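You operate a simulated robot arm through the tools that you are given. There is no shell and no other tool.

The job below is to be done with a simulated two-armed robot. You get a single attempt, and the scene is never put back.

JOB
Fetch the grey slotted clip from the front shelf of the left winder and set it on top of the low purple wheel. Pick up the high weir plate with one hand, pass it to the other hand and put it on the top of the left winder. Lift the flap of the carton marked samples open. Do these in any order. Set down upright: high weir plate.

It is judged by the outcome, as a careful person would: the job done as asked, and still so three seconds after it is handed in. It fails if anything else is knocked over, pushed out of place, dropped, spilled or broken.

ROBOT AND FRAMES
Two 7-joint arms with two-finger grippers on one trunk, on a base that moves. Base frame: it is fixed to the floor where the robot stands at the start and does not move with it; the origin is under the middle of the robot, x ahead of it, y to its left, z up. Lengths are in m, angles in degrees, forces in N, time in s.
The left shoulder is at the start at [0.06, 0.179, 0.983], the right one opposite. With the tool pointing down near the work surface each hand reaches from about 0.26 to 0.66 m from the robot's upright axis, wherever it stands, measured 20 degrees to its own side. Places, roughly: flap of the carton marked samples [-3.6, -3.7, 0.9]; high weir plate [4.25, -0.5, 1]; low purple wheel [-3.5, -2.75, 0.75]; top of the left winder (32x24 cm) [0.78, -0.14, 1.52]. Payload 1.96 kg a hand.
The tool frame of a hand sits at the grasp point between the pads (the TCP): z along the fingers, y along the line on which they close. The tips reach 0.02 m beyond it. The gripper opens to 0.072 m; its body begins 0.038 m behind the TCP.
Orientation is that of the tool frame in the base frame, as a unit quaternion [w, x, y, z]. With the fingers straight down and closing along the base's y, the tool's x points along the base's -x, its y along +y and its z along -z.

CONTROLS
- The arms move only by the tool send_rows. It takes "left_rows", "right_rows" or both (then of equal length, played together; a hand with none holds still); each is a list of rows, each a list of 7 numbers: the closure, from 0 (fully open) to 1 (shut), then the shift along the tool's x, y, z in m, then the turn, a rotation vector about the tool's x, y, z in degrees. In form: [[claw, dx, dy, dz, rx, ry, rz], ...]. A call has 1 to 20 rows; each row shifts and turns the commanded pose from where the row before left it, along the tool's axes as they then stand. A row lasts 0.2 s, in which the tool goes at most 0.05 m and 8.6 degrees; a call with a longer step from one row to the next is refused whole, and so is a gripper value outside its range. A pose out of reach is approached as far as the arm can. The call stops where the force on the tool passes 40 N (or 10 N more than at its start, if that is more) or the arm is blocked; 0.2 s more then pass. The fingers move at their own pace (about 0.153 m/s each) and stop on an object; they squeeze with about 30 N. The grip force told is the motor's: it shows also when the fingers shut on nothing. Time passes only in rows, and 0.2 s behind the last, so rows that do not move let the fingers close. The reply holds the time, the measured pose of the TCP, the force on the tool along the base axes, the opening and the grip force, in the units named above and with some noise, with the torque about the TCP (base axes, N m) and any sound that the robot's microphone picked up.
- Cameras (640 x 400 px; columns grow to the right, rows downward): "scene" is now at [0.0244, -0.0337, 1.5573]; the picture's right is [-0.39, -0.92, 0.00], its down [-0.49, 0.21, -0.85] and it looks along [0.78, -0.33, -0.53] (base axes); focal length 219 px, centre (320, 200). "left" rides on the left gripper at [0.071, -0.019, -0.082] in its tool frame; the picture's right is [0.26, 0.97, 0.00], its down [-0.67, 0.18, -0.72] and it looks along [-0.69, 0.19, 0.70] (tool axes); focal length 280 px, centre (320, 200). "right" rides on the right gripper at [0.071, 0.019, -0.082] in its tool frame; the picture's right is [-0.26, 0.96, 0.00], its down [-0.67, -0.18, -0.72] and it looks along [-0.69, -0.19, 0.70] (tool axes); focal length 280 px, centre (320, 200). There is no depth. A picture from a camera that has moved, and an enlarged one, comes with that camera's place and axes in the base frame and with its lens.
- grab_frame(camera): a new picture of that camera. No time passes.
- lift_body(by): slides the trunk up (or, below 0, down) by that many m; the arms and the scene camera ride with it, the base frame stays. It gives what a move gives, with no picture.
- drive_base(legs): drives the robot by 1 to 6 legs, each [ahead, left, turn to the left] in m, m and degrees, along the robot's own axes; the way and the turn of a leg run together, so that a leg with both is an arc; at most 1.5 m and 180 degrees a leg. The arms and the cameras ride along, it lands a little off, and it stops where it bumps. It gives what a move gives.
- turn_head(pan, tilt): turns the head with the scene camera to pan (to the left, within 86 degrees either way) and tilt (down, from -29 to 69), counted from straight ahead of the robot. It gives what a move gives.
- enlarge(camera, box): a new picture of the part [left, top, right, bottom] of that camera's present view, enlarged. No time passes.
- sign_off(): hands the job in; it is judged then, once.

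Nothing tells you exact positions but the pictures and the camera data. Unless the task says otherwise, let go and move clear before handing in.

The tools are called after "Request:" as a command line: name --argument value ..., lists and objects as JSON in quotes. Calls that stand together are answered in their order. send_rows: Moves the arms, as the interface text tells. Its arguments: {"type":"object","properties":{"left_rows":{"type":"array","items":{"type":"array","items":{"type":"number"}}},"right_rows":{"type":"array","items":{"type":"array","items":{"type":"number"}}}},"required":[]} The other tools are called the same way: lift_body (by) moves the trunk up or down; drive_base (legs) drives the base; turn_head (pan, tilt) turns the head that bears the scene camera; grab_frame (camera) takes a picture; enlarge (camera, box) takes an enlarged picture of a part of a camera's view; sign_off () hands the job in.

At the start:

```text
time: 0.0
left_eef_pos: [0.395, 0.0753, 0.9988]
left_tool_rot: [0.001, 0.0, 1.0, 0.001]
left_ft_force: [0.9, -0.2, 1.1]
left_ft_torque: [-0.01, 0.05, 0.01]
left_finger_gap: 0.0722
left_grasp_force: 0.0
right_eef_pos: [0.3294, -0.3261, 0.9996]
right_tool_rot: [0.0, 0.0, 1.0, 0.001]
right_ft_force: [0.9, -0.1, 0.4]
right_ft_torque: [-0.02, -0.05, 0.0]
right_finger_gap: 0.0719
right_grasp_force: 0.0
trunk travel left (down, up): [-0.628, 0.362]
robot x, y, heading: [-0.0004, 0.0014, 0.0]
head pan, tilt (commanded): [-23.1, 32.2]
```

scene: 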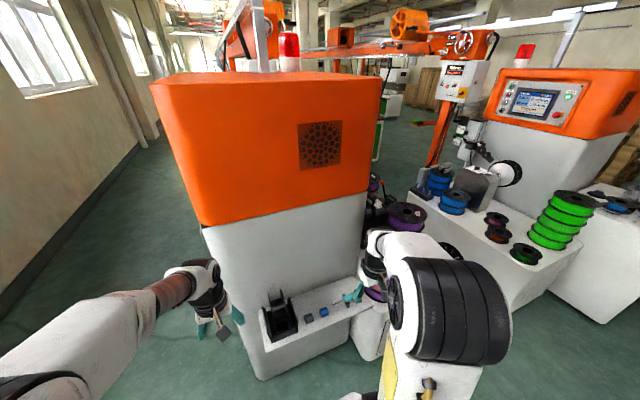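
right: 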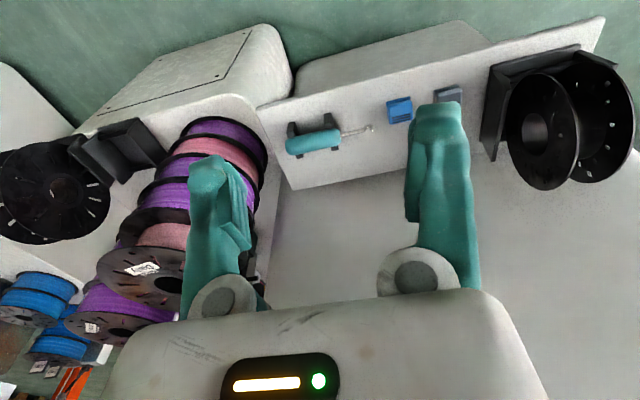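
left: 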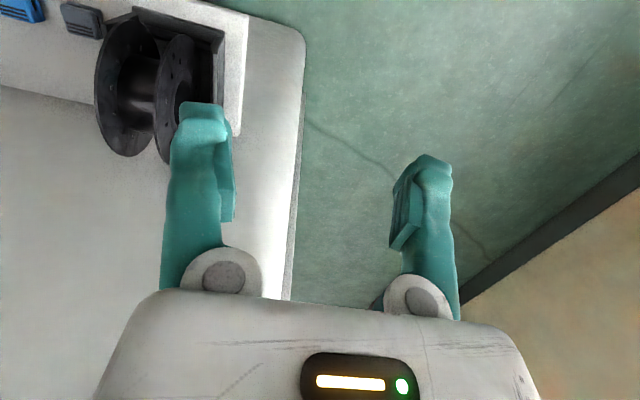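

I see the left winder (orange/grey) right in front of me with a front shelf carrying a black spool, a grey clip, a blue clip and a small teal tool. I'll enlarge the views to locate the grey slotted clip first.

Request:
enlarge --camera "scene" --box '[220, 260, 400, 372]'

Request:
enlarge --camera "right" --box '[260, 40, 640, 277]'

Request:
enlarge --camera "left" --box '[0, 0, 320, 200]'

```text
3.56 times, centred on (310, 316) of scene
camera zoom: at [0.0244, -0.0337, 1.5573], right [-0.39, -0.92, 0.0], down [-0.49, 0.21, -0.85], along [0.78, -0.33, -0.53], focal length 778 px, centre (356, -212)
```

zoom: 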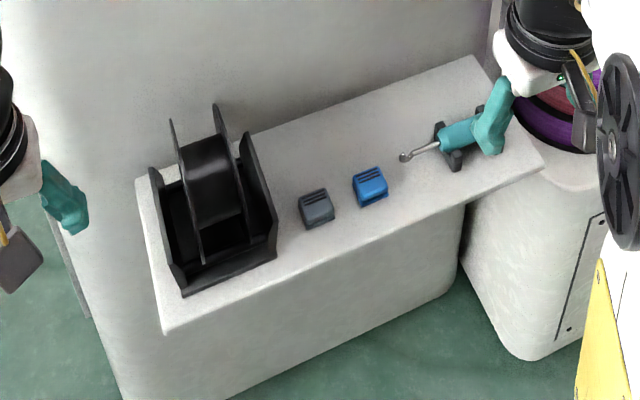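

```text
1.68 times, centred on (450, 158) of right
camera zoom: at [0.2577, -0.3057, 1.0804], right [0.26, 0.96, 0.0], down [0.67, -0.18, 0.72], along [0.69, -0.19, -0.7], focal length 472 px, centre (101, 270)
```

zoom: 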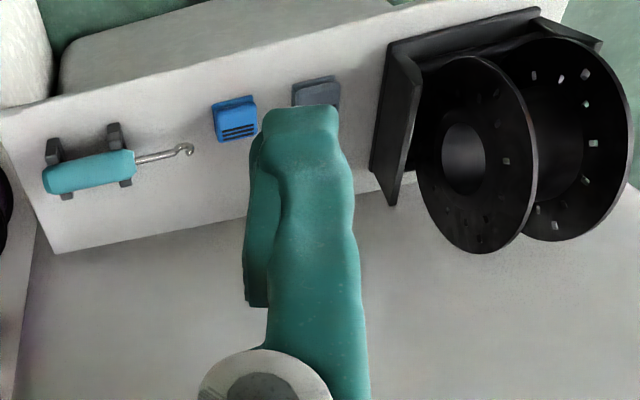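

```text
2.00 times, centred on (160, 100) of left
camera zoom: at [0.3237, 0.0562, 1.0824], right [-0.26, 0.97, 0.0], down [0.67, 0.18, 0.72], along [0.69, 0.19, -0.7], focal length 561 px, centre (640, 400)
```

zoom: 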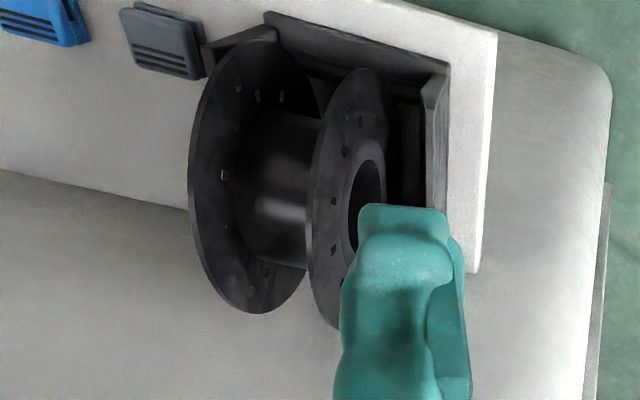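

The shelf lies along base y with its front edge near x≈0.425; the grey clip is around (0.474, -0.177, 0.72), between the black spool holder and a blue clip. Before moving I'll look round with the head to learn the room.

Request:
turn_head --pan -10 --tilt 55

Request:
grab_frame --camera "scene"

Request:
turn_head --pan -60 --tilt 10

Request:
grab_frame --camera "scene"

Request:
turn_head --pan 60 --tilt 10

Request:
grab_frame --camera "scene"

```text
time: 0.9
left_eef_pos: [0.3937, 0.0758, 0.9998]
left_tool_rot: [0.001, -0.001, 1.0, 0.0]
left_ft_force: [-0.1, -0.6, -0.2]
left_ft_torque: [-0.03, 0.01, -0.03]
left_finger_gap: 0.0718
left_grasp_force: 0.1
right_eef_pos: [0.3284, -0.3257, 0.9999]
right_tool_rot: [0.0, 0.0, 1.0, 0.0]
right_ft_force: [0.6, 1.1, -0.4]
right_ft_torque: [0.05, -0.02, -0.02]
right_finger_gap: 0.072
right_grasp_force: 0.0
trunk travel left (down, up): [-0.628, 0.362]
robot x, y, heading: [0.0004, 0.0029, 0.1]
head pan, tilt (commanded): [-10.0, 55.0]
```

```text
taken
camera scene: at [0.0132, -0.0112, 1.5247], right [-0.17, -0.98, 0.0], down [-0.81, 0.14, -0.57], along [0.57, -0.1, -0.82], focal length 219 px, centre (320, 200)
```

scene: 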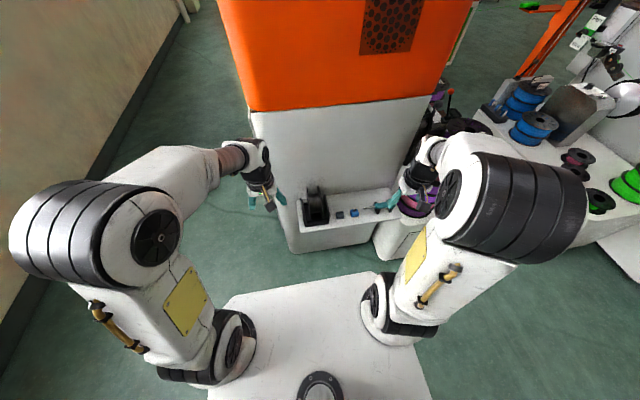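

```text
time: 2.0
left_eef_pos: [0.3947, 0.0757, 1.0003]
left_tool_rot: [0.001, 0.0, 1.0, 0.0]
left_ft_force: [0.1, 0.7, 0.7]
left_ft_torque: [0.03, -0.01, -0.02]
left_finger_gap: 0.072
left_grasp_force: 0.1
right_eef_pos: [0.3283, -0.3255, 0.9996]
right_tool_rot: [0.0, 0.0, 1.0, 0.0]
right_ft_force: [-0.7, 0.4, -0.5]
right_ft_torque: [0.0, 0.0, 0.06]
right_finger_gap: 0.072
right_grasp_force: 0.1
trunk travel left (down, up): [-0.628, 0.362]
robot x, y, heading: [-0.0012, -0.0026, -0.2]
head pan, tilt (commanded): [-60.0, 10.0]
```

```text
taken
camera scene: at [-0.0113, -0.079, 1.593], right [-0.87, -0.5, 0.0], down [-0.09, 0.15, -0.98], along [0.49, -0.85, -0.17], focal length 219 px, centre (320, 200)
```

scene: 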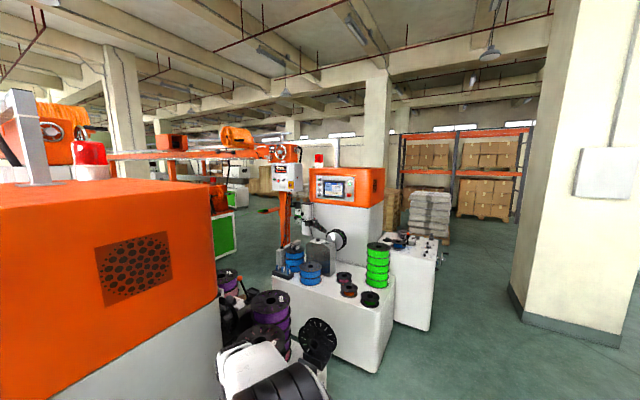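

```text
time: 4.0
left_eef_pos: [0.3951, 0.0758, 1.0003]
left_tool_rot: [0.001, 0.0, 1.0, 0.001]
left_ft_force: [0.9, 0.3, 0.2]
left_ft_torque: [0.0, 0.01, -0.02]
left_finger_gap: 0.0718
left_grasp_force: 0.1
right_eef_pos: [0.3298, -0.3258, 1.0002]
right_tool_rot: [0.0, -0.001, 1.0, 0.0]
right_ft_force: [-0.2, 0.0, -0.4]
right_ft_torque: [-0.01, 0.03, 0.04]
right_finger_gap: 0.0717
right_grasp_force: 0.2
trunk travel left (down, up): [-0.628, 0.362]
robot x, y, heading: [-0.0003, -0.0001, 0.0]
head pan, tilt (commanded): [60.0, 10.0]
```

```text
taken
camera scene: at [-0.0113, 0.0819, 1.593], right [0.87, -0.5, 0.0], down [-0.09, -0.15, -0.98], along [0.49, 0.85, -0.17], focal length 219 px, centre (320, 200)
```

scene: 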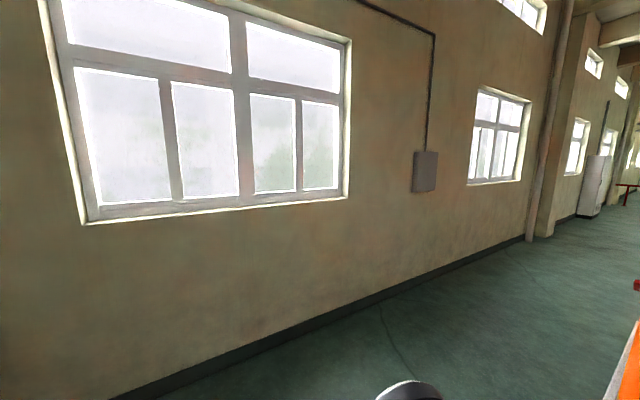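

The wall is about 1.8 m to the left, and the winder fills the front. Now I'll look closely at the shelf again with the head straight on the clip, to fix its size and the hand's clearance.

Request:
turn_head --pan -20 --tilt 60

Request:
enlarge --camera "scene" --box '[240, 120, 400, 220]'

Request:
enlarge --camera "left" --box '[0, 0, 128, 80]'

```text
time: 5.6
left_eef_pos: [0.3952, 0.0754, 0.9999]
left_tool_rot: [0.001, 0.0, 1.0, -0.001]
left_ft_force: [-1.0, -0.8, 0.4]
left_ft_torque: [0.0, 0.01, -0.02]
left_finger_gap: 0.0722
left_grasp_force: 0.0
right_eef_pos: [0.3291, -0.3252, 0.9995]
right_tool_rot: [0.0, 0.0, 1.0, -0.001]
right_ft_force: [0.7, -0.5, 0.2]
right_ft_torque: [-0.01, 0.01, 0.0]
right_finger_gap: 0.0721
right_grasp_force: 0.2
trunk travel left (down, up): [-0.628, 0.362]
robot x, y, heading: [0.0013, 0.0013, -0.2]
head pan, tilt (commanded): [-20.0, 60.0]
```

```text
4.00 times, centred on (320, 170) of scene
camera zoom: at [0.0048, -0.0213, 1.5186], right [-0.34, -0.94, 0.0], down [-0.81, 0.3, -0.5], along [0.47, -0.17, -0.87], focal length 876 px, centre (320, 320)
```

zoom: 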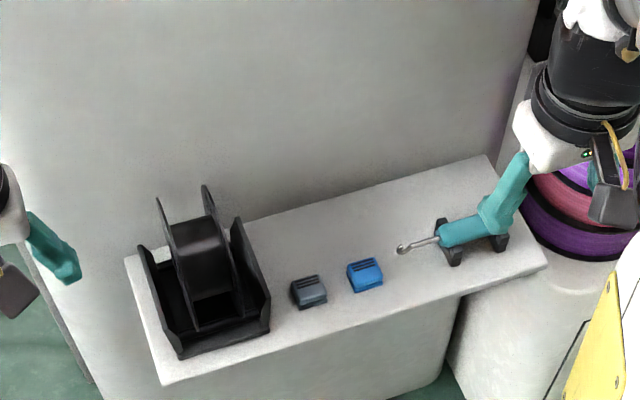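

```text
5.00 times, centred on (64, 40) of left
camera zoom: at [0.3237, 0.0562, 1.0824], right [-0.26, 0.97, 0.0], down [0.67, 0.18, 0.72], along [0.69, 0.19, -0.7], focal length 1402 px, centre (1600, 1000)
```

zoom: 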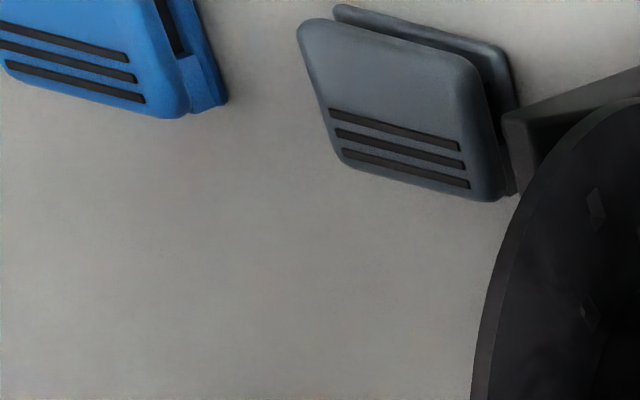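

Request:
enlarge --camera "scene" --box '[294, 174, 358, 214]'

Request:
enlarge --camera "right" --box '[360, 60, 520, 160]'

```text
10.00 times, centred on (326, 194) of scene
camera zoom: at [0.0048, -0.0213, 1.5186], right [-0.34, -0.94, 0.0], down [-0.81, 0.3, -0.5], along [0.47, -0.17, -0.87], focal length 2189 px, centre (260, 260)
```

zoom: 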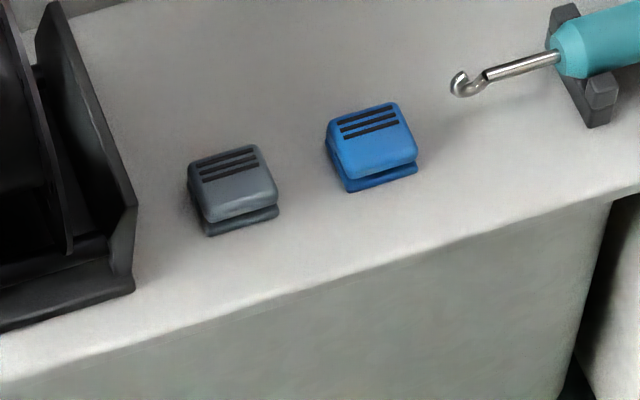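

```text
4.00 times, centred on (440, 110) of right
camera zoom: at [0.2577, -0.3057, 1.0804], right [0.26, 0.96, 0.0], down [0.67, -0.18, 0.72], along [0.69, -0.19, -0.7], focal length 1122 px, centre (-160, 560)
```

zoom: 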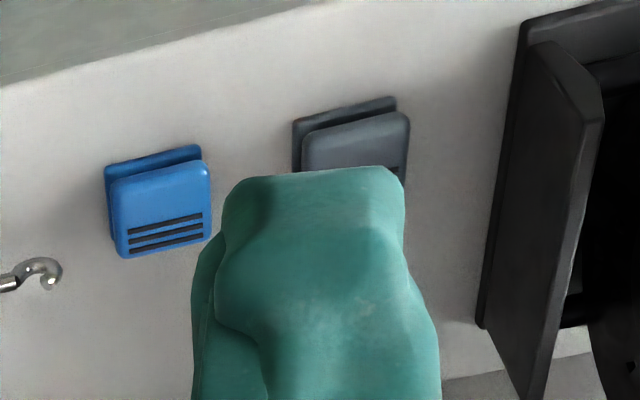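

Request:
turn_head --pan 10 --tilt 50

Request:
grab_frame --camera "scene"

Request:
enlarge --camera "scene" --box '[240, 100, 400, 200]'

```text
time: 6.5
left_eef_pos: [0.3942, 0.0754, 1.0011]
left_tool_rot: [0.001, 0.001, 1.0, -0.001]
left_ft_force: [-0.4, 0.3, -0.5]
left_ft_torque: [-0.02, 0.0, 0.0]
left_finger_gap: 0.0721
left_grasp_force: 0.0
right_eef_pos: [0.3294, -0.3264, 1.0007]
right_tool_rot: [0.0, 0.001, 1.0, 0.0]
right_ft_force: [1.4, -0.8, -0.5]
right_ft_torque: [-0.02, -0.01, 0.0]
right_finger_gap: 0.072
right_grasp_force: 0.0
trunk travel left (down, up): [-0.628, 0.362]
robot x, y, heading: [-0.0035, -0.0, -0.3]
head pan, tilt (commanded): [10.0, 50.0]
```

```text
taken
camera scene: at [0.0179, 0.0147, 1.5311], right [0.17, -0.98, 0.0], down [-0.75, -0.13, -0.64], along [0.63, 0.11, -0.77], focal length 219 px, centre (320, 200)
```

scene: 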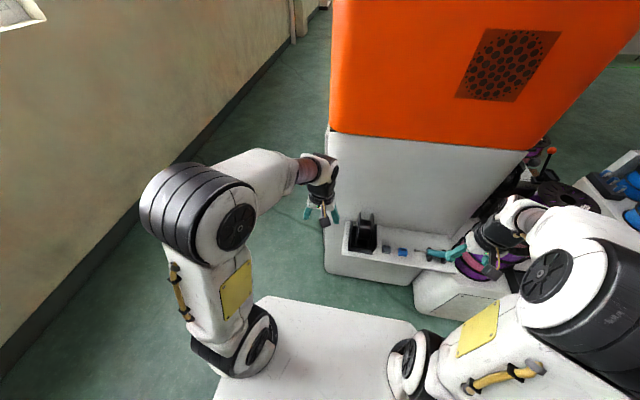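

```text
4.00 times, centred on (320, 150) of scene
camera zoom: at [0.0179, 0.0147, 1.5311], right [0.17, -0.98, 0.0], down [-0.75, -0.13, -0.64], along [0.63, 0.11, -0.77], focal length 876 px, centre (320, 400)
```

zoom: 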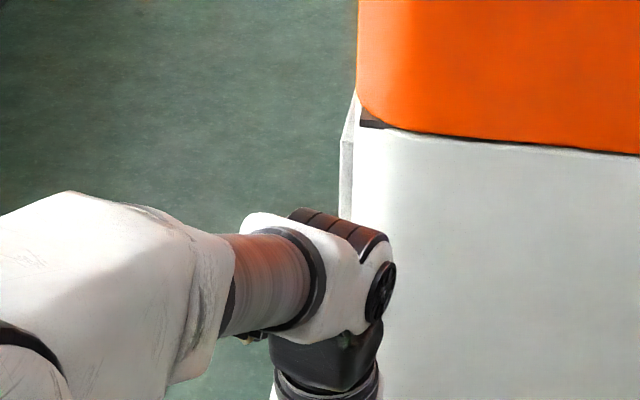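

Request:
enlarge --camera "scene" --box '[280, 140, 376, 240]'

Request:
enlarge --camera "scene" --box '[416, 180, 544, 290]'

```text
4.00 times, centred on (328, 190) of scene
camera zoom: at [0.0179, 0.0147, 1.5311], right [0.17, -0.98, 0.0], down [-0.75, -0.13, -0.64], along [0.63, 0.11, -0.77], focal length 876 px, centre (288, 240)
```

zoom: 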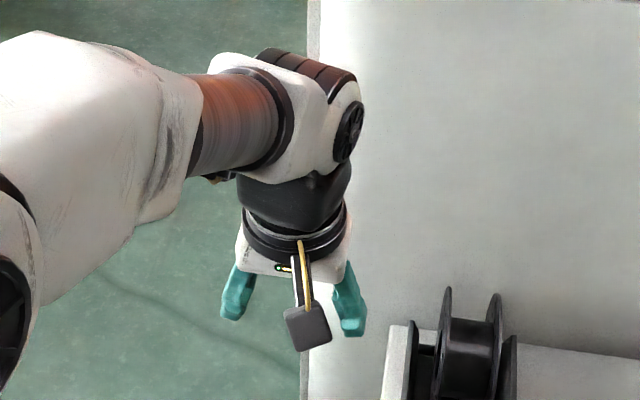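

```text
3.64 times, centred on (480, 235) of scene
camera zoom: at [0.0179, 0.0147, 1.5311], right [0.17, -0.98, 0.0], down [-0.75, -0.13, -0.64], along [0.63, 0.11, -0.77], focal length 796 px, centre (-262, 73)
```

zoom: 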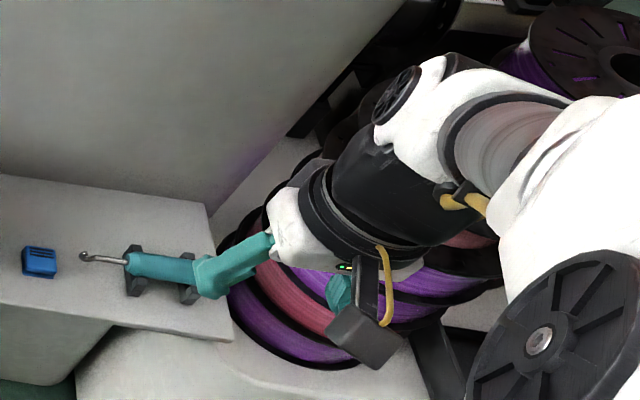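

The clip's top is about 33 mm (y) by 28 mm (x), centred near (0.470, -0.177), about 5 cm from the spool holder, so I'll grip it front-to-back. First I turn the right hand 90° in place so the camera side faces away from the spool.

Request:
send_rows --right_rows '[[0, 0, 0, 0, 0, 0, -8.5], [0, 0, 0, 0, 0, 0, -8.5], [0, 0, 0, 0, 0, 0, -8.5], [0, 0, 0, 0, 0, 0, -8.5], [0, 0, 0, 0, 0, 0, -8.5], [0, 0, 0, 0, 0, 0, -8.5], [0, 0, 0, 0, 0, 0, -8.5], [0, 0, 0, 0, 0, 0, -8.5], [0, 0, 0, 0, 0, 0, -8.5], [0, 0, 0, 0, 0, 0, -8.5], [0, 0, 0, 0, 0, 0, -5]]'

Request:
grab_frame --camera "right"

Request:
grab_frame --camera "scene"

```text
time: 8.9
left_eef_pos: [0.395, 0.0763, 1.0]
left_tool_rot: [0.001, -0.001, 1.0, 0.0]
left_ft_force: [-0.2, 0.0, 0.1]
left_ft_torque: [0.01, 0.04, 0.02]
left_finger_gap: 0.0719
left_grasp_force: 0.1
right_eef_pos: [0.3288, -0.3255, 0.9996]
right_tool_rot: [0.001, 0.708, -0.706, 0.001]
right_ft_force: [1.1, 0.1, 0.2]
right_ft_torque: [-0.03, 0.01, 0.0]
right_finger_gap: 0.0721
right_grasp_force: 0.0
trunk travel left (down, up): [-0.628, 0.362]
robot x, y, heading: [-0.0014, -0.0002, -0.1]
head pan, tilt (commanded): [10.0, 50.0]
```

```text
taken
camera right: at [0.3095, -0.396, 1.0803], right [-0.97, 0.26, 0.0], down [0.18, 0.67, 0.72], along [0.19, 0.69, -0.7], focal length 280 px, centre (320, 200)
```

right: 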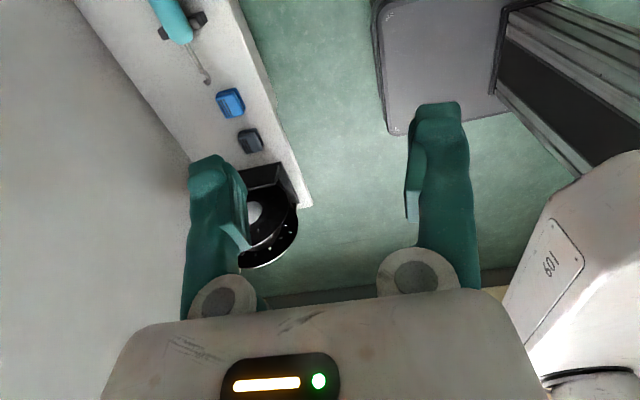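

```text
taken
camera scene: at [0.0179, 0.0148, 1.5312], right [0.17, -0.98, 0.0], down [-0.75, -0.13, -0.64], along [0.63, 0.11, -0.77], focal length 219 px, centre (320, 200)
```

scene: 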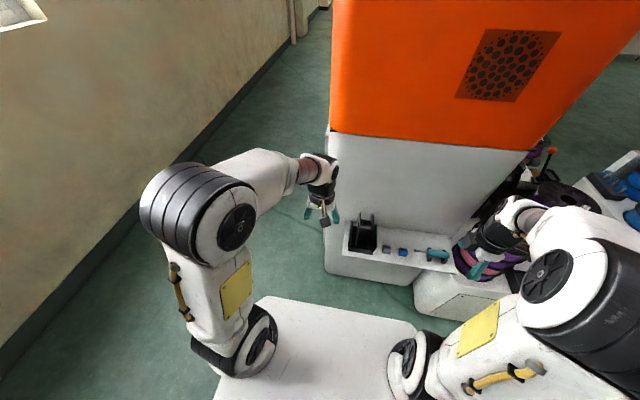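

Request:
send_rows --right_rows '[[0, -0.029, -0.028, 0, 0, 0, 0], [0, -0.029, -0.028, 0, 0, 0, 0], [0, -0.029, -0.028, 0, 0, 0, 0], [0, -0.029, -0.028, 0, 0, 0, 0], [0, -0.029, -0.029, 0, 0, 0, 0], [0, 0, 0, 0.035, 0, 0, 0], [0, 0, 0, 0.035, 0, 0, 0]]'

Request:
grab_frame --camera "right"

Request:
turn_head --pan -20 --tilt 60

Request:
enlarge --camera "scene" --box '[240, 100, 400, 220]'

Request:
enlarge --camera "left" --box '[0, 0, 320, 200]'

```text
time: 10.5
left_eef_pos: [0.3941, 0.0758, 0.9999]
left_tool_rot: [0.001, 0.001, 1.0, -0.001]
left_ft_force: [0.2, -0.1, 0.2]
left_ft_torque: [-0.01, 0.0, -0.02]
left_finger_gap: 0.072
left_grasp_force: 0.0
right_eef_pos: [0.4395, -0.2095, 0.9264]
right_tool_rot: [-0.001, -0.707, 0.707, 0.0]
right_ft_force: [0.3, -0.8, 0.2]
right_ft_torque: [0.0, 0.01, -0.01]
right_finger_gap: 0.072
right_grasp_force: 0.0
right hand out of reach, approached as far as the arm can: row 5
trunk travel left (down, up): [-0.628, 0.362]
robot x, y, heading: [-0.003, 0.0013, -0.0]
head pan, tilt (commanded): [10.0, 50.0]
```

```text
taken
camera right: at [0.4201, -0.2802, 1.0068], right [-0.96, 0.26, 0.0], down [0.18, 0.67, 0.72], along [0.19, 0.69, -0.7], focal length 280 px, centre (320, 200)
```

right: 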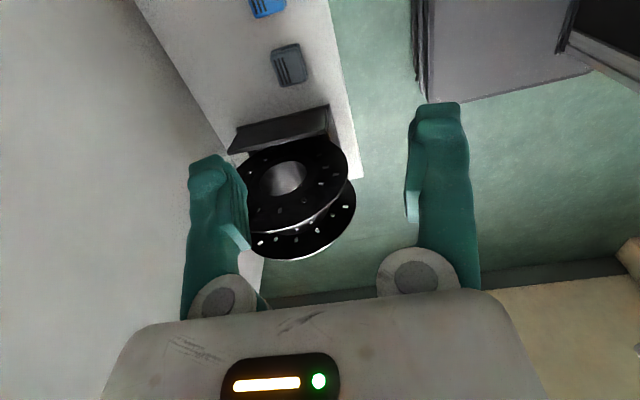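

```text
time: 11.5
left_eef_pos: [0.3947, 0.0754, 0.9994]
left_tool_rot: [0.001, 0.0, 1.0, 0.001]
left_ft_force: [-0.2, 0.3, 0.0]
left_ft_torque: [-0.02, 0.0, 0.03]
left_finger_gap: 0.072
left_grasp_force: 0.1
right_eef_pos: [0.4407, -0.2094, 0.9266]
right_tool_rot: [-0.001, -0.706, 0.708, 0.0]
right_ft_force: [0.4, -0.4, 0.5]
right_ft_torque: [0.0, 0.0, -0.02]
right_finger_gap: 0.0719
right_grasp_force: 0.0
trunk travel left (down, up): [-0.628, 0.362]
robot x, y, heading: [-0.0007, 0.0005, 0.1]
head pan, tilt (commanded): [-20.0, 60.0]
```

```text
3.33 times, centred on (320, 160) of scene
camera zoom: at [0.0049, -0.0213, 1.5186], right [-0.34, -0.94, 0.0], down [-0.81, 0.3, -0.5], along [0.47, -0.17, -0.87], focal length 730 px, centre (320, 333)
```

zoom: 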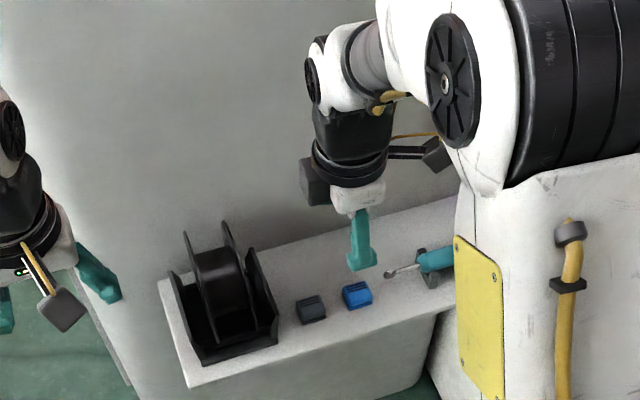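

```text
2.00 times, centred on (160, 100) of left
camera zoom: at [0.3237, 0.0562, 1.0824], right [-0.26, 0.97, 0.0], down [0.67, 0.18, 0.72], along [0.69, 0.19, -0.7], focal length 561 px, centre (640, 400)
```

zoom: 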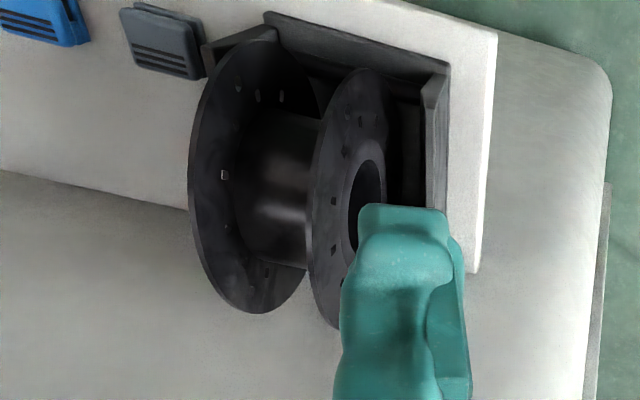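

Request:
enlarge --camera "scene" --box '[300, 100, 364, 190]'

```text
4.44 times, centred on (332, 145) of scene
camera zoom: at [0.0049, -0.0213, 1.5186], right [-0.34, -0.94, 0.0], down [-0.81, 0.3, -0.5], along [0.47, -0.17, -0.87], focal length 973 px, centre (267, 444)
```

zoom: 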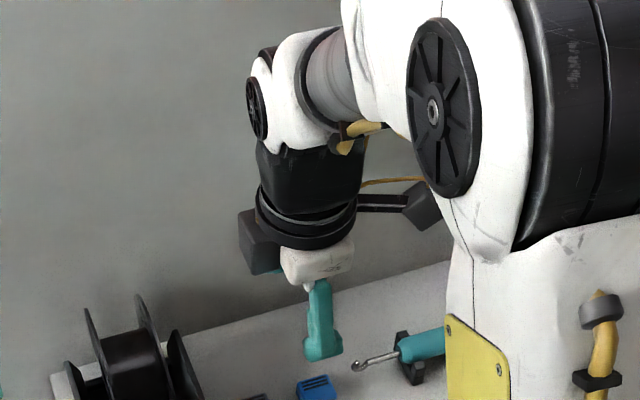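

Request:
enlarge --camera "scene" --box '[318, 138, 342, 168]'

Request:
enlarge --camera "scene" --box '[270, 150, 334, 200]'

```text
13.33 times, centred on (330, 153) of scene
camera zoom: at [0.0049, -0.0213, 1.5186], right [-0.34, -0.94, 0.0], down [-0.81, 0.3, -0.5], along [0.47, -0.17, -0.87], focal length 2919 px, centre (187, 827)
```

zoom: 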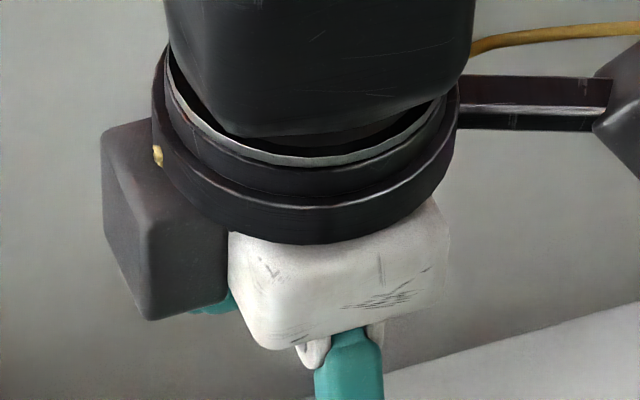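

```text
8.00 times, centred on (302, 175) of scene
camera zoom: at [0.0049, -0.0213, 1.5186], right [-0.34, -0.94, 0.0], down [-0.81, 0.3, -0.5], along [0.47, -0.17, -0.87], focal length 1751 px, centre (464, 400)
```

zoom: 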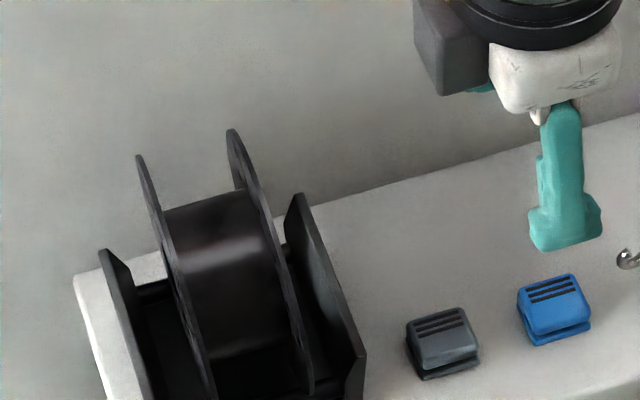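

The hand's dark side box reaches only about 5 cm toward the spool and sits ~6 cm above the TCP, so a slight lean away from the spool gives enough room. I'll tilt 8° and move over the clip.

Request:
send_rows --right_rows '[[0, 0, 0, 0, 0, -8, 0], [0, -0.006, -0.0102, 0.026, 0, 0, 0], [0, -0.006, -0.0102, 0.026, 0, 0, 0], [0, -0.006, -0.0102, 0.026, 0, 0, 0], [0, 0, 0, 0, 0, 0, 0]]'

Request:
grab_frame --camera "right"

Request:
enlarge --camera "scene" --box '[250, 110, 378, 210]'

Request:
enlarge --camera "left" --box '[0, 0, 320, 200]'

```text
time: 12.7
left_eef_pos: [0.3938, 0.0753, 1.0001]
left_tool_rot: [0.001, 0.001, 1.0, 0.0]
left_ft_force: [-0.2, -0.5, 0.1]
left_ft_torque: [0.02, 0.0, -0.02]
left_finger_gap: 0.0721
left_grasp_force: 0.1
right_eef_pos: [0.4706, -0.1794, 0.8527]
right_tool_rot: [-0.049, 0.706, -0.705, -0.049]
right_ft_force: [-0.4, 0.7, -1.4]
right_ft_torque: [-0.02, -0.02, -0.01]
right_finger_gap: 0.072
right_grasp_force: 0.0
trunk travel left (down, up): [-0.628, 0.362]
robot x, y, heading: [0.0014, 0.0006, 0.0]
head pan, tilt (commanded): [-20.0, 60.0]
```

```text
taken
camera right: at [0.4511, -0.2606, 0.9222], right [-0.97, 0.26, 0.04], down [0.18, 0.57, 0.8], along [0.19, 0.78, -0.6], focal length 280 px, centre (320, 200)
```

right: 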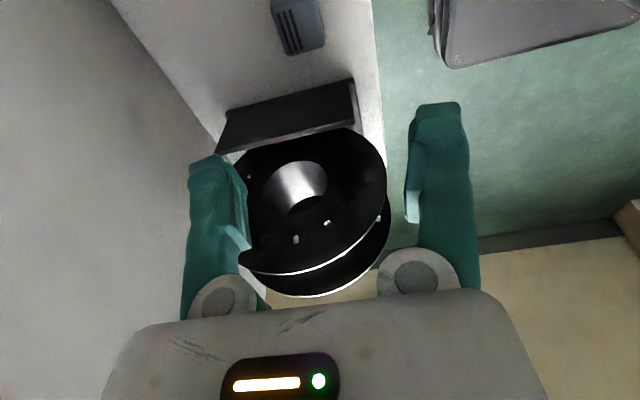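

```text
4.00 times, centred on (314, 160) of scene
camera zoom: at [0.0041, -0.0213, 1.5186], right [-0.34, -0.94, 0.0], down [-0.81, 0.3, -0.5], along [0.47, -0.17, -0.87], focal length 876 px, centre (344, 360)
```

zoom: 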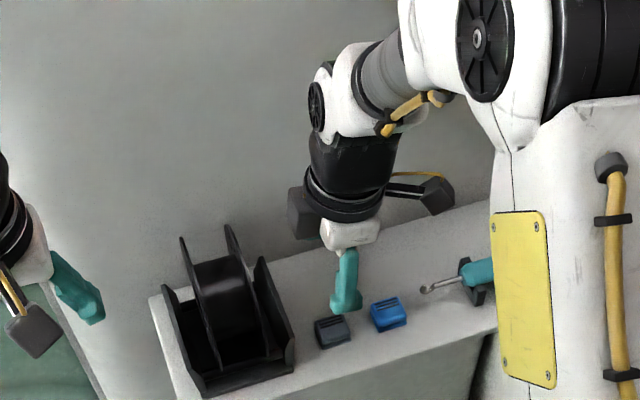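

```text
2.00 times, centred on (160, 100) of left
camera zoom: at [0.3232, 0.0562, 1.0826], right [-0.26, 0.97, 0.0], down [0.67, 0.18, 0.72], along [0.69, 0.19, -0.7], focal length 561 px, centre (640, 400)
```

zoom: 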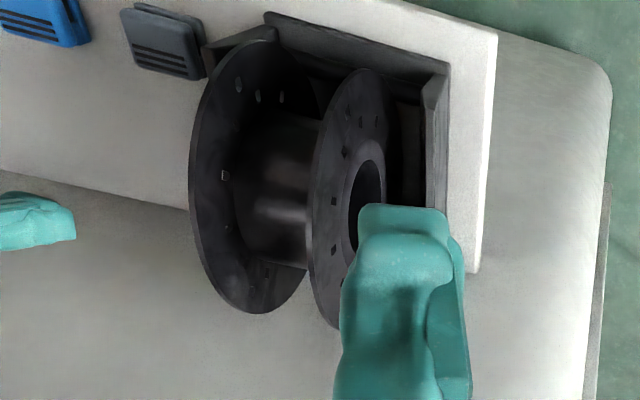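

Request:
enlarge --camera "right" --box '[200, 0, 400, 125]'

```text
3.20 times, centred on (300, 62) of right
camera zoom: at [0.4511, -0.2606, 0.9222], right [-0.97, 0.26, 0.04], down [0.18, 0.57, 0.8], along [0.19, 0.78, -0.6], focal length 897 px, centre (384, 640)
```

zoom: 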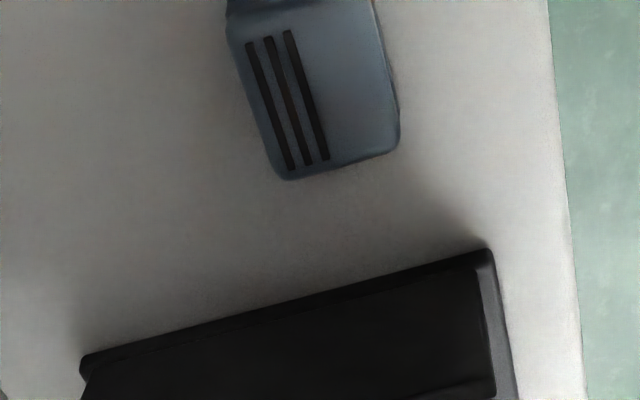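

Refining with the wrist view, the clip centre is about (0.478, -0.182) with its top near z≈0.716 and the shelf near 0.70. I descend to just above it and check.

Request:
send_rows --right_rows '[[0, 0.004, -0.0015, 0.0222, 0, 0, 0], [0, 0.004, -0.0015, 0.0222, 0, 0, 0], [0, 0.004, -0.0015, 0.0222, 0, 0, 0], [0, 0.004, -0.0015, 0.0222, 0, 0, 0], [0, 0.004, -0.0015, 0.0222, 0, 0, 0], [0, 0, 0, 0, 0, 0, 0]]'

Request:
grab_frame --camera "right"

Request:
enlarge --camera "scene" --box '[282, 140, 362, 200]'

Request:
enlarge --camera "left" --box '[0, 0, 320, 200]'

```text
time: 14.1
left_eef_pos: [0.3941, 0.0752, 0.9997]
left_tool_rot: [0.001, 0.0, 1.0, 0.0]
left_ft_force: [-0.1, 0.2, 0.9]
left_ft_torque: [0.01, 0.0, 0.01]
left_finger_gap: 0.072
left_grasp_force: 0.0
right_eef_pos: [0.4787, -0.1848, 0.7394]
right_tool_rot: [-0.049, 0.706, -0.705, -0.05]
right_ft_force: [-0.1, -0.5, -0.3]
right_ft_torque: [0.01, -0.01, -0.01]
right_finger_gap: 0.0718
right_grasp_force: 0.0
trunk travel left (down, up): [-0.628, 0.362]
robot x, y, heading: [0.001, 0.0017, 0.4]
head pan, tilt (commanded): [-20.0, 60.0]
```

```text
taken
camera right: at [0.4584, -0.2653, 0.8091], right [-0.96, 0.26, 0.04], down [0.18, 0.57, 0.8], along [0.19, 0.78, -0.6], focal length 280 px, centre (320, 200)
```

right: 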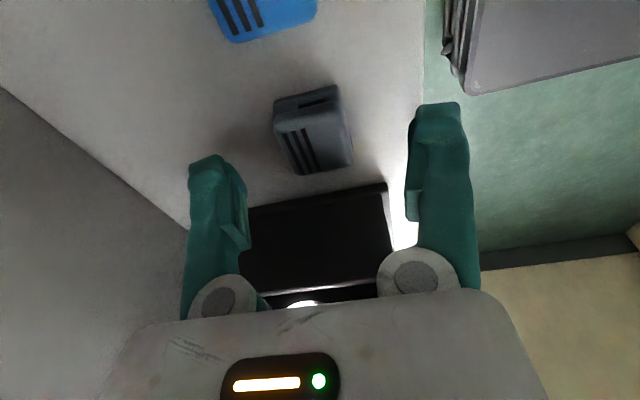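

```text
6.67 times, centred on (322, 170) of scene
camera zoom: at [0.0045, -0.0212, 1.5186], right [-0.34, -0.94, 0.0], down [-0.81, 0.3, -0.5], along [0.47, -0.17, -0.87], focal length 1459 px, centre (307, 400)
```

zoom: 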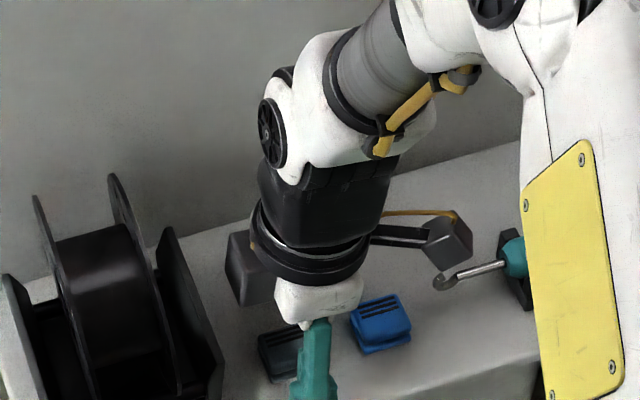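

```text
2.00 times, centred on (160, 100) of left
camera zoom: at [0.3235, 0.0563, 1.0825], right [-0.26, 0.97, 0.0], down [0.67, 0.18, 0.72], along [0.69, 0.19, -0.7], focal length 561 px, centre (640, 400)
```

zoom: 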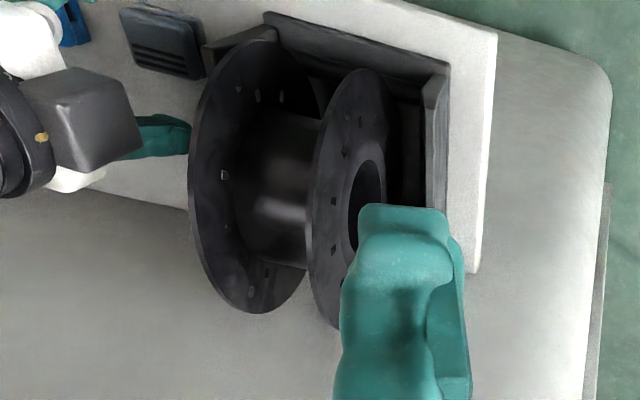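

The clip is centred between the open fingers. I'll go down about 15 mm and close.

Request:
send_rows --right_rows '[[0, 0.0011, -0.0005, 0.008, 0, 0, 0], [0, 0.0011, 0, 0.007, 0, 0, 0], [0, 0, 0, 0, 0, 0, 0]]'

Request:
grab_frame --camera "right"

Request:
enlarge --camera "scene" --box '[290, 150, 354, 200]'

```text
time: 14.9
left_eef_pos: [0.3947, 0.0747, 1.0003]
left_tool_rot: [0.001, 0.0, 1.0, 0.0]
left_ft_force: [-0.7, 0.0, 0.3]
left_ft_torque: [0.03, 0.0, -0.02]
left_finger_gap: 0.072
left_grasp_force: 0.0
right_eef_pos: [0.4788, -0.1846, 0.7237]
right_tool_rot: [-0.05, 0.706, -0.705, -0.05]
right_ft_force: [-0.3, 0.1, 0.5]
right_ft_torque: [0.01, -0.01, 0.0]
right_finger_gap: 0.072
right_grasp_force: 0.0
trunk travel left (down, up): [-0.628, 0.362]
robot x, y, heading: [-0.0022, 0.0015, -0.2]
head pan, tilt (commanded): [-20.0, 60.0]
```

```text
taken
camera right: at [0.4589, -0.2655, 0.7942], right [-0.96, 0.26, 0.04], down [0.18, 0.57, 0.8], along [0.19, 0.78, -0.6], focal length 280 px, centre (320, 200)
```

right: 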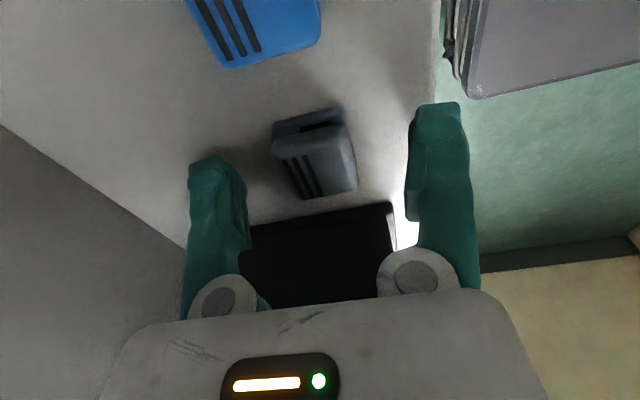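

```text
8.00 times, centred on (322, 175) of scene
camera zoom: at [0.0048, -0.0213, 1.5186], right [-0.34, -0.94, 0.0], down [-0.81, 0.3, -0.5], along [0.47, -0.17, -0.87], focal length 1751 px, centre (304, 400)
```

zoom: 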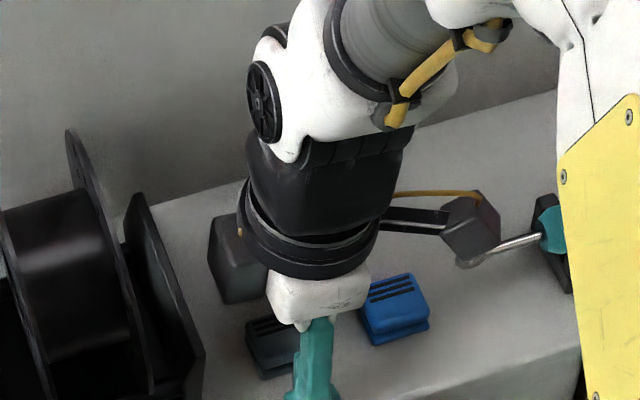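

Request:
send_rows --right_rows '[[1, 0, 0, 0, 0, 0, 0], [1, 0, 0, 0, 0, 0, 0], [1, 0, 0, 0, 0, 0, 0], [1, 0, 0, 0, 0, 0, 0]]'

Request:
grab_frame --camera "right"

```text
time: 15.9
left_eef_pos: [0.3941, 0.0762, 1.0003]
left_tool_rot: [0.001, 0.001, 1.0, 0.0]
left_ft_force: [-0.3, -0.2, 0.6]
left_ft_torque: [-0.02, 0.04, 0.0]
left_finger_gap: 0.0724
left_grasp_force: 0.0
right_eef_pos: [0.4788, -0.1839, 0.724]
right_tool_rot: [-0.05, 0.706, -0.705, -0.05]
right_ft_force: [0.1, -0.3, 0.3]
right_ft_torque: [0.0, 0.0, -0.02]
right_finger_gap: 0.0268
right_grasp_force: 29.8
trunk travel left (down, up): [-0.628, 0.362]
robot x, y, heading: [0.0006, -0.0007, 0.3]
head pan, tilt (commanded): [-20.0, 60.0]
```

```text
taken
camera right: at [0.4589, -0.2655, 0.7943], right [-0.96, 0.26, 0.04], down [0.18, 0.57, 0.8], along [0.19, 0.78, -0.6], focal length 280 px, centre (320, 200)
```

right: 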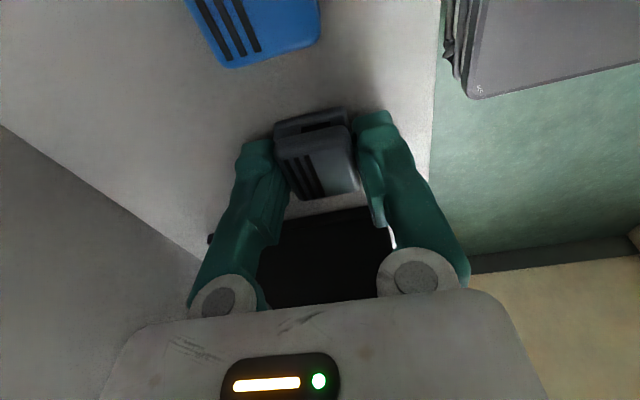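

Clip gripped (gap 26.8 mm, 30 N). Lifting it straight up.

Request:
send_rows --right_rows '[[1, -0.0021, 0, -0.0149, 0, 0, 0], [1, -0.0042, 0, -0.0297, 0, 0, 0], [1, -0.0042, 0, -0.0297, 0, 0, 0], [1, -0.0042, 0, -0.0297, 0, 0, 0], [1, -0.0042, 0, -0.0297, 0, 0, 0], [1, -0.0042, 0, -0.0297, 0, 0, 0], [1, 0, 0, 0, 0, 0, 0]]'

Request:
grab_frame --camera "right"

Request:
grab_frame --camera "scene"

```text
time: 17.5
left_eef_pos: [0.3959, 0.076, 0.9992]
left_tool_rot: [0.001, 0.0, 1.0, 0.001]
left_ft_force: [-0.3, -0.1, 0.1]
left_ft_torque: [0.02, 0.0, 0.02]
left_finger_gap: 0.0719
left_grasp_force: 0.2
right_eef_pos: [0.4784, -0.185, 0.8888]
right_tool_rot: [-0.049, 0.706, -0.705, -0.048]
right_ft_force: [-0.9, 0.7, 0.3]
right_ft_torque: [0.0, 0.02, 0.0]
right_finger_gap: 0.027
right_grasp_force: 30.0
trunk travel left (down, up): [-0.628, 0.362]
robot x, y, heading: [-0.0011, 0.0032, 0.2]
head pan, tilt (commanded): [-20.0, 60.0]
```

```text
taken
camera right: at [0.4581, -0.2652, 0.959], right [-0.96, 0.26, 0.04], down [0.18, 0.57, 0.8], along [0.19, 0.78, -0.6], focal length 280 px, centre (320, 200)
```

right: 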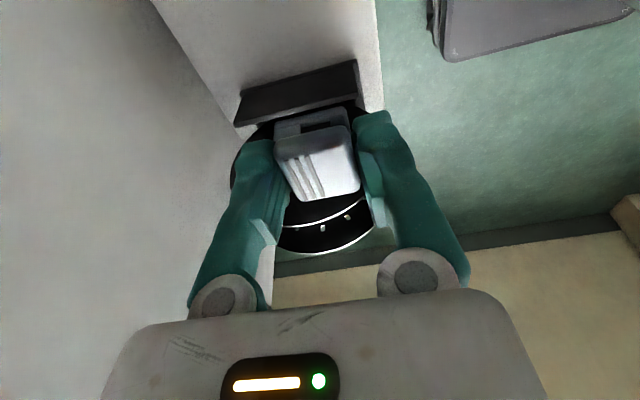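

```text
taken
camera scene: at [0.0053, -0.0215, 1.5186], right [-0.34, -0.94, 0.0], down [-0.81, 0.3, -0.5], along [0.47, -0.17, -0.87], focal length 219 px, centre (320, 200)
```

scene: 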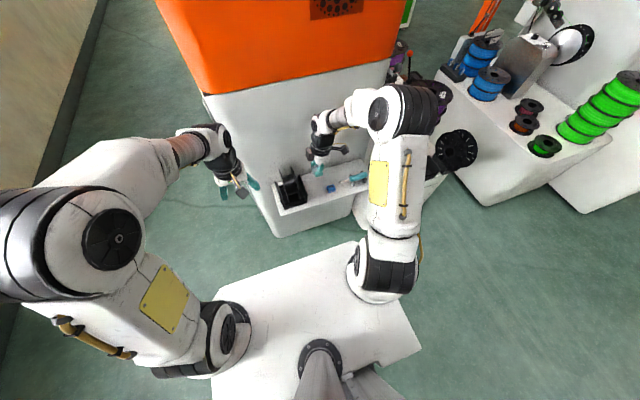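

Clip is in hand. Now I look as far behind on both sides as the head allows before driving.

Request:
send_rows --right_rows '[[1, 0.012, 0.03, 0, 0, 0, 0], [1, 0.012, 0.03, 0, 0, 0, 0], [1, 0.012, 0.03, 0, 0, 0, 0], [1, 0.012, 0.03, 0, 0, 0, 0]]'

Request:
turn_head --pan -86 --tilt 15

Request:
grab_frame --camera "scene"

Request:
turn_head --pan 86 --tilt 15

Request:
grab_frame --camera "scene"

```text
time: 18.5
left_eef_pos: [0.3926, 0.0749, 1.0005]
left_tool_rot: [0.001, 0.0, 1.0, 0.0]
left_ft_force: [-0.2, -0.2, 0.2]
left_ft_torque: [-0.01, 0.0, -0.01]
left_finger_gap: 0.0721
left_grasp_force: 0.1
right_eef_pos: [0.3568, -0.2319, 0.882]
right_tool_rot: [0.049, -0.705, 0.706, 0.049]
right_ft_force: [-0.7, 0.2, -0.9]
right_ft_torque: [0.0, 0.01, -0.03]
right_finger_gap: 0.027
right_grasp_force: 30.0
trunk travel left (down, up): [-0.628, 0.362]
robot x, y, heading: [0.0019, -0.0016, 0.1]
head pan, tilt (commanded): [-20.0, 60.0]
```

```text
time: 19.9
left_eef_pos: [0.395, 0.0759, 1.0009]
left_tool_rot: [0.001, 0.0, 1.0, 0.0]
left_ft_force: [0.2, 0.8, -0.4]
left_ft_torque: [-0.02, -0.02, 0.02]
left_finger_gap: 0.0719
left_grasp_force: 0.0
right_eef_pos: [0.3564, -0.2315, 0.8817]
right_tool_rot: [0.05, -0.705, 0.705, 0.05]
right_ft_force: [0.3, 0.7, -0.3]
right_ft_torque: [0.05, 0.03, -0.03]
right_finger_gap: 0.0269
right_grasp_force: 30.2
trunk travel left (down, up): [-0.628, 0.362]
robot x, y, heading: [-0.0017, -0.0004, -0.1]
head pan, tilt (commanded): [-85.9, 15.0]
```

```text
taken
camera scene: at [-0.0512, -0.0918, 1.5848], right [-1.0, -0.07, 0.0], down [-0.02, 0.26, -0.97], along [0.07, -0.96, -0.26], focal length 219 px, centre (320, 200)
```

scene: 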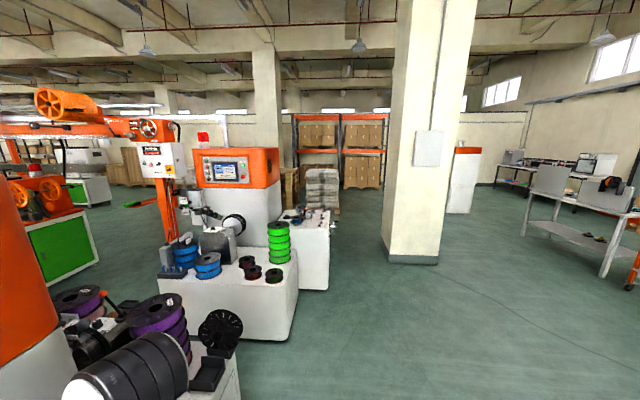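

```text
time: 22.4
left_eef_pos: [0.3952, 0.075, 1.0006]
left_tool_rot: [0.001, 0.001, 1.0, 0.0]
left_ft_force: [-0.1, -0.3, 0.0]
left_ft_torque: [-0.01, 0.0, -0.01]
left_finger_gap: 0.0719
left_grasp_force: 0.1
right_eef_pos: [0.3571, -0.2317, 0.8821]
right_tool_rot: [0.05, -0.705, 0.706, 0.049]
right_ft_force: [-0.2, -0.1, 0.6]
right_ft_torque: [-0.01, 0.02, 0.0]
right_finger_gap: 0.0268
right_grasp_force: 30.0
trunk travel left (down, up): [-0.628, 0.362]
robot x, y, heading: [-0.0008, -0.0003, -0.0]
head pan, tilt (commanded): [85.9, 15.0]
```

```text
taken
camera scene: at [-0.0512, 0.0946, 1.5849], right [1.0, -0.07, 0.0], down [-0.02, -0.26, -0.97], along [0.07, 0.96, -0.26], focal length 219 px, centre (320, 200)
```

scene: 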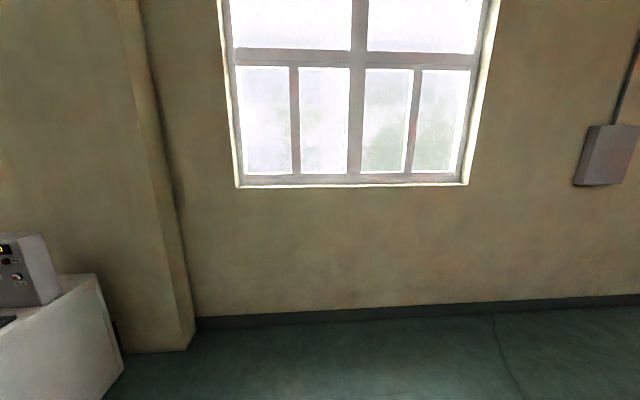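

Floor behind and to the right is open, and the goal area (desk, shelves) lies at rear right. I back away from the winder and turn right toward it, looking as I go.

Request:
drive_base --legs '[[-0.45, 0, 0], [0, 0, -90]]'

Request:
turn_head --pan -40 --tilt 12

Request:
grab_frame --camera "scene"

```text
time: 29.0
left_eef_pos: [-0.3751, -0.394, 1.0013]
left_tool_rot: [0.001, 0.706, 0.708, 0.0]
left_ft_force: [-1.3, -0.4, 1.0]
left_ft_torque: [0.03, -0.01, -0.02]
left_finger_gap: 0.0719
left_grasp_force: 0.0
right_eef_pos: [-0.6829, -0.3572, 0.8828]
right_tool_rot: [0.07, -0.001, 0.998, 0.001]
right_ft_force: [-0.3, -0.3, 0.0]
right_ft_torque: [-0.01, -0.03, 0.01]
right_finger_gap: 0.0271
right_grasp_force: 30.1
trunk travel left (down, up): [-0.628, 0.362]
robot x, y, heading: [-0.4485, 0.0015, -89.9]
head pan, tilt (commanded): [85.9, 15.0]
```

```text
time: 31.1
left_eef_pos: [-0.3758, -0.3921, 0.9991]
left_tool_rot: [0.0, 0.706, 0.708, -0.001]
left_ft_force: [-0.4, -0.5, -0.9]
left_ft_torque: [-0.01, 0.01, 0.0]
left_finger_gap: 0.0721
left_grasp_force: 0.0
right_eef_pos: [-0.683, -0.3569, 0.8834]
right_tool_rot: [0.07, -0.001, 0.998, 0.0]
right_ft_force: [-0.3, -0.3, 0.2]
right_ft_torque: [0.0, -0.01, 0.05]
right_finger_gap: 0.0269
right_grasp_force: 30.2
trunk travel left (down, up): [-0.628, 0.362]
robot x, y, heading: [-0.453, -0.0004, -89.7]
head pan, tilt (commanded): [-40.0, 12.0]
```

```text
taken
camera scene: at [-0.5096, -0.0096, 1.5898], right [-0.77, 0.64, 0.0], down [0.13, 0.16, -0.98], along [-0.63, -0.75, -0.21], focal length 219 px, centre (320, 200)
```

scene: 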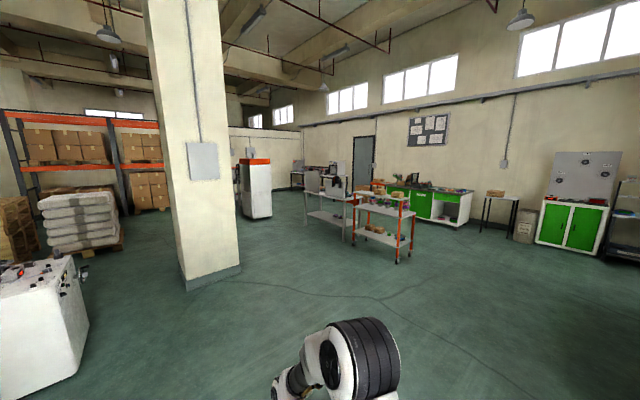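

Request:
enlarge --camera "scene" --box '[280, 145, 440, 275]'

```text
3.08 times, centred on (360, 210) of scene
camera zoom: at [-0.5096, -0.0096, 1.5898], right [-0.77, 0.64, 0.0], down [0.13, 0.16, -0.98], along [-0.63, -0.75, -0.21], focal length 674 px, centre (197, 169)
```

zoom: 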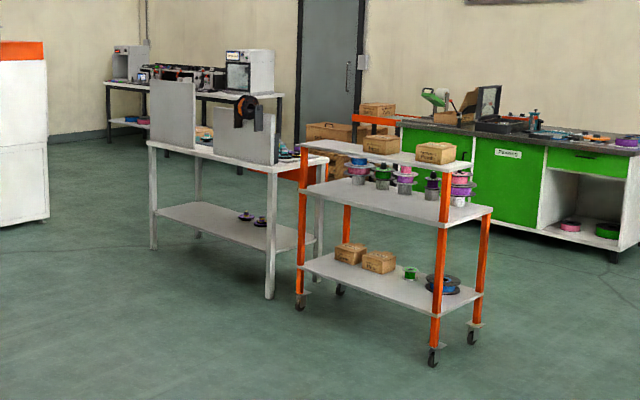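

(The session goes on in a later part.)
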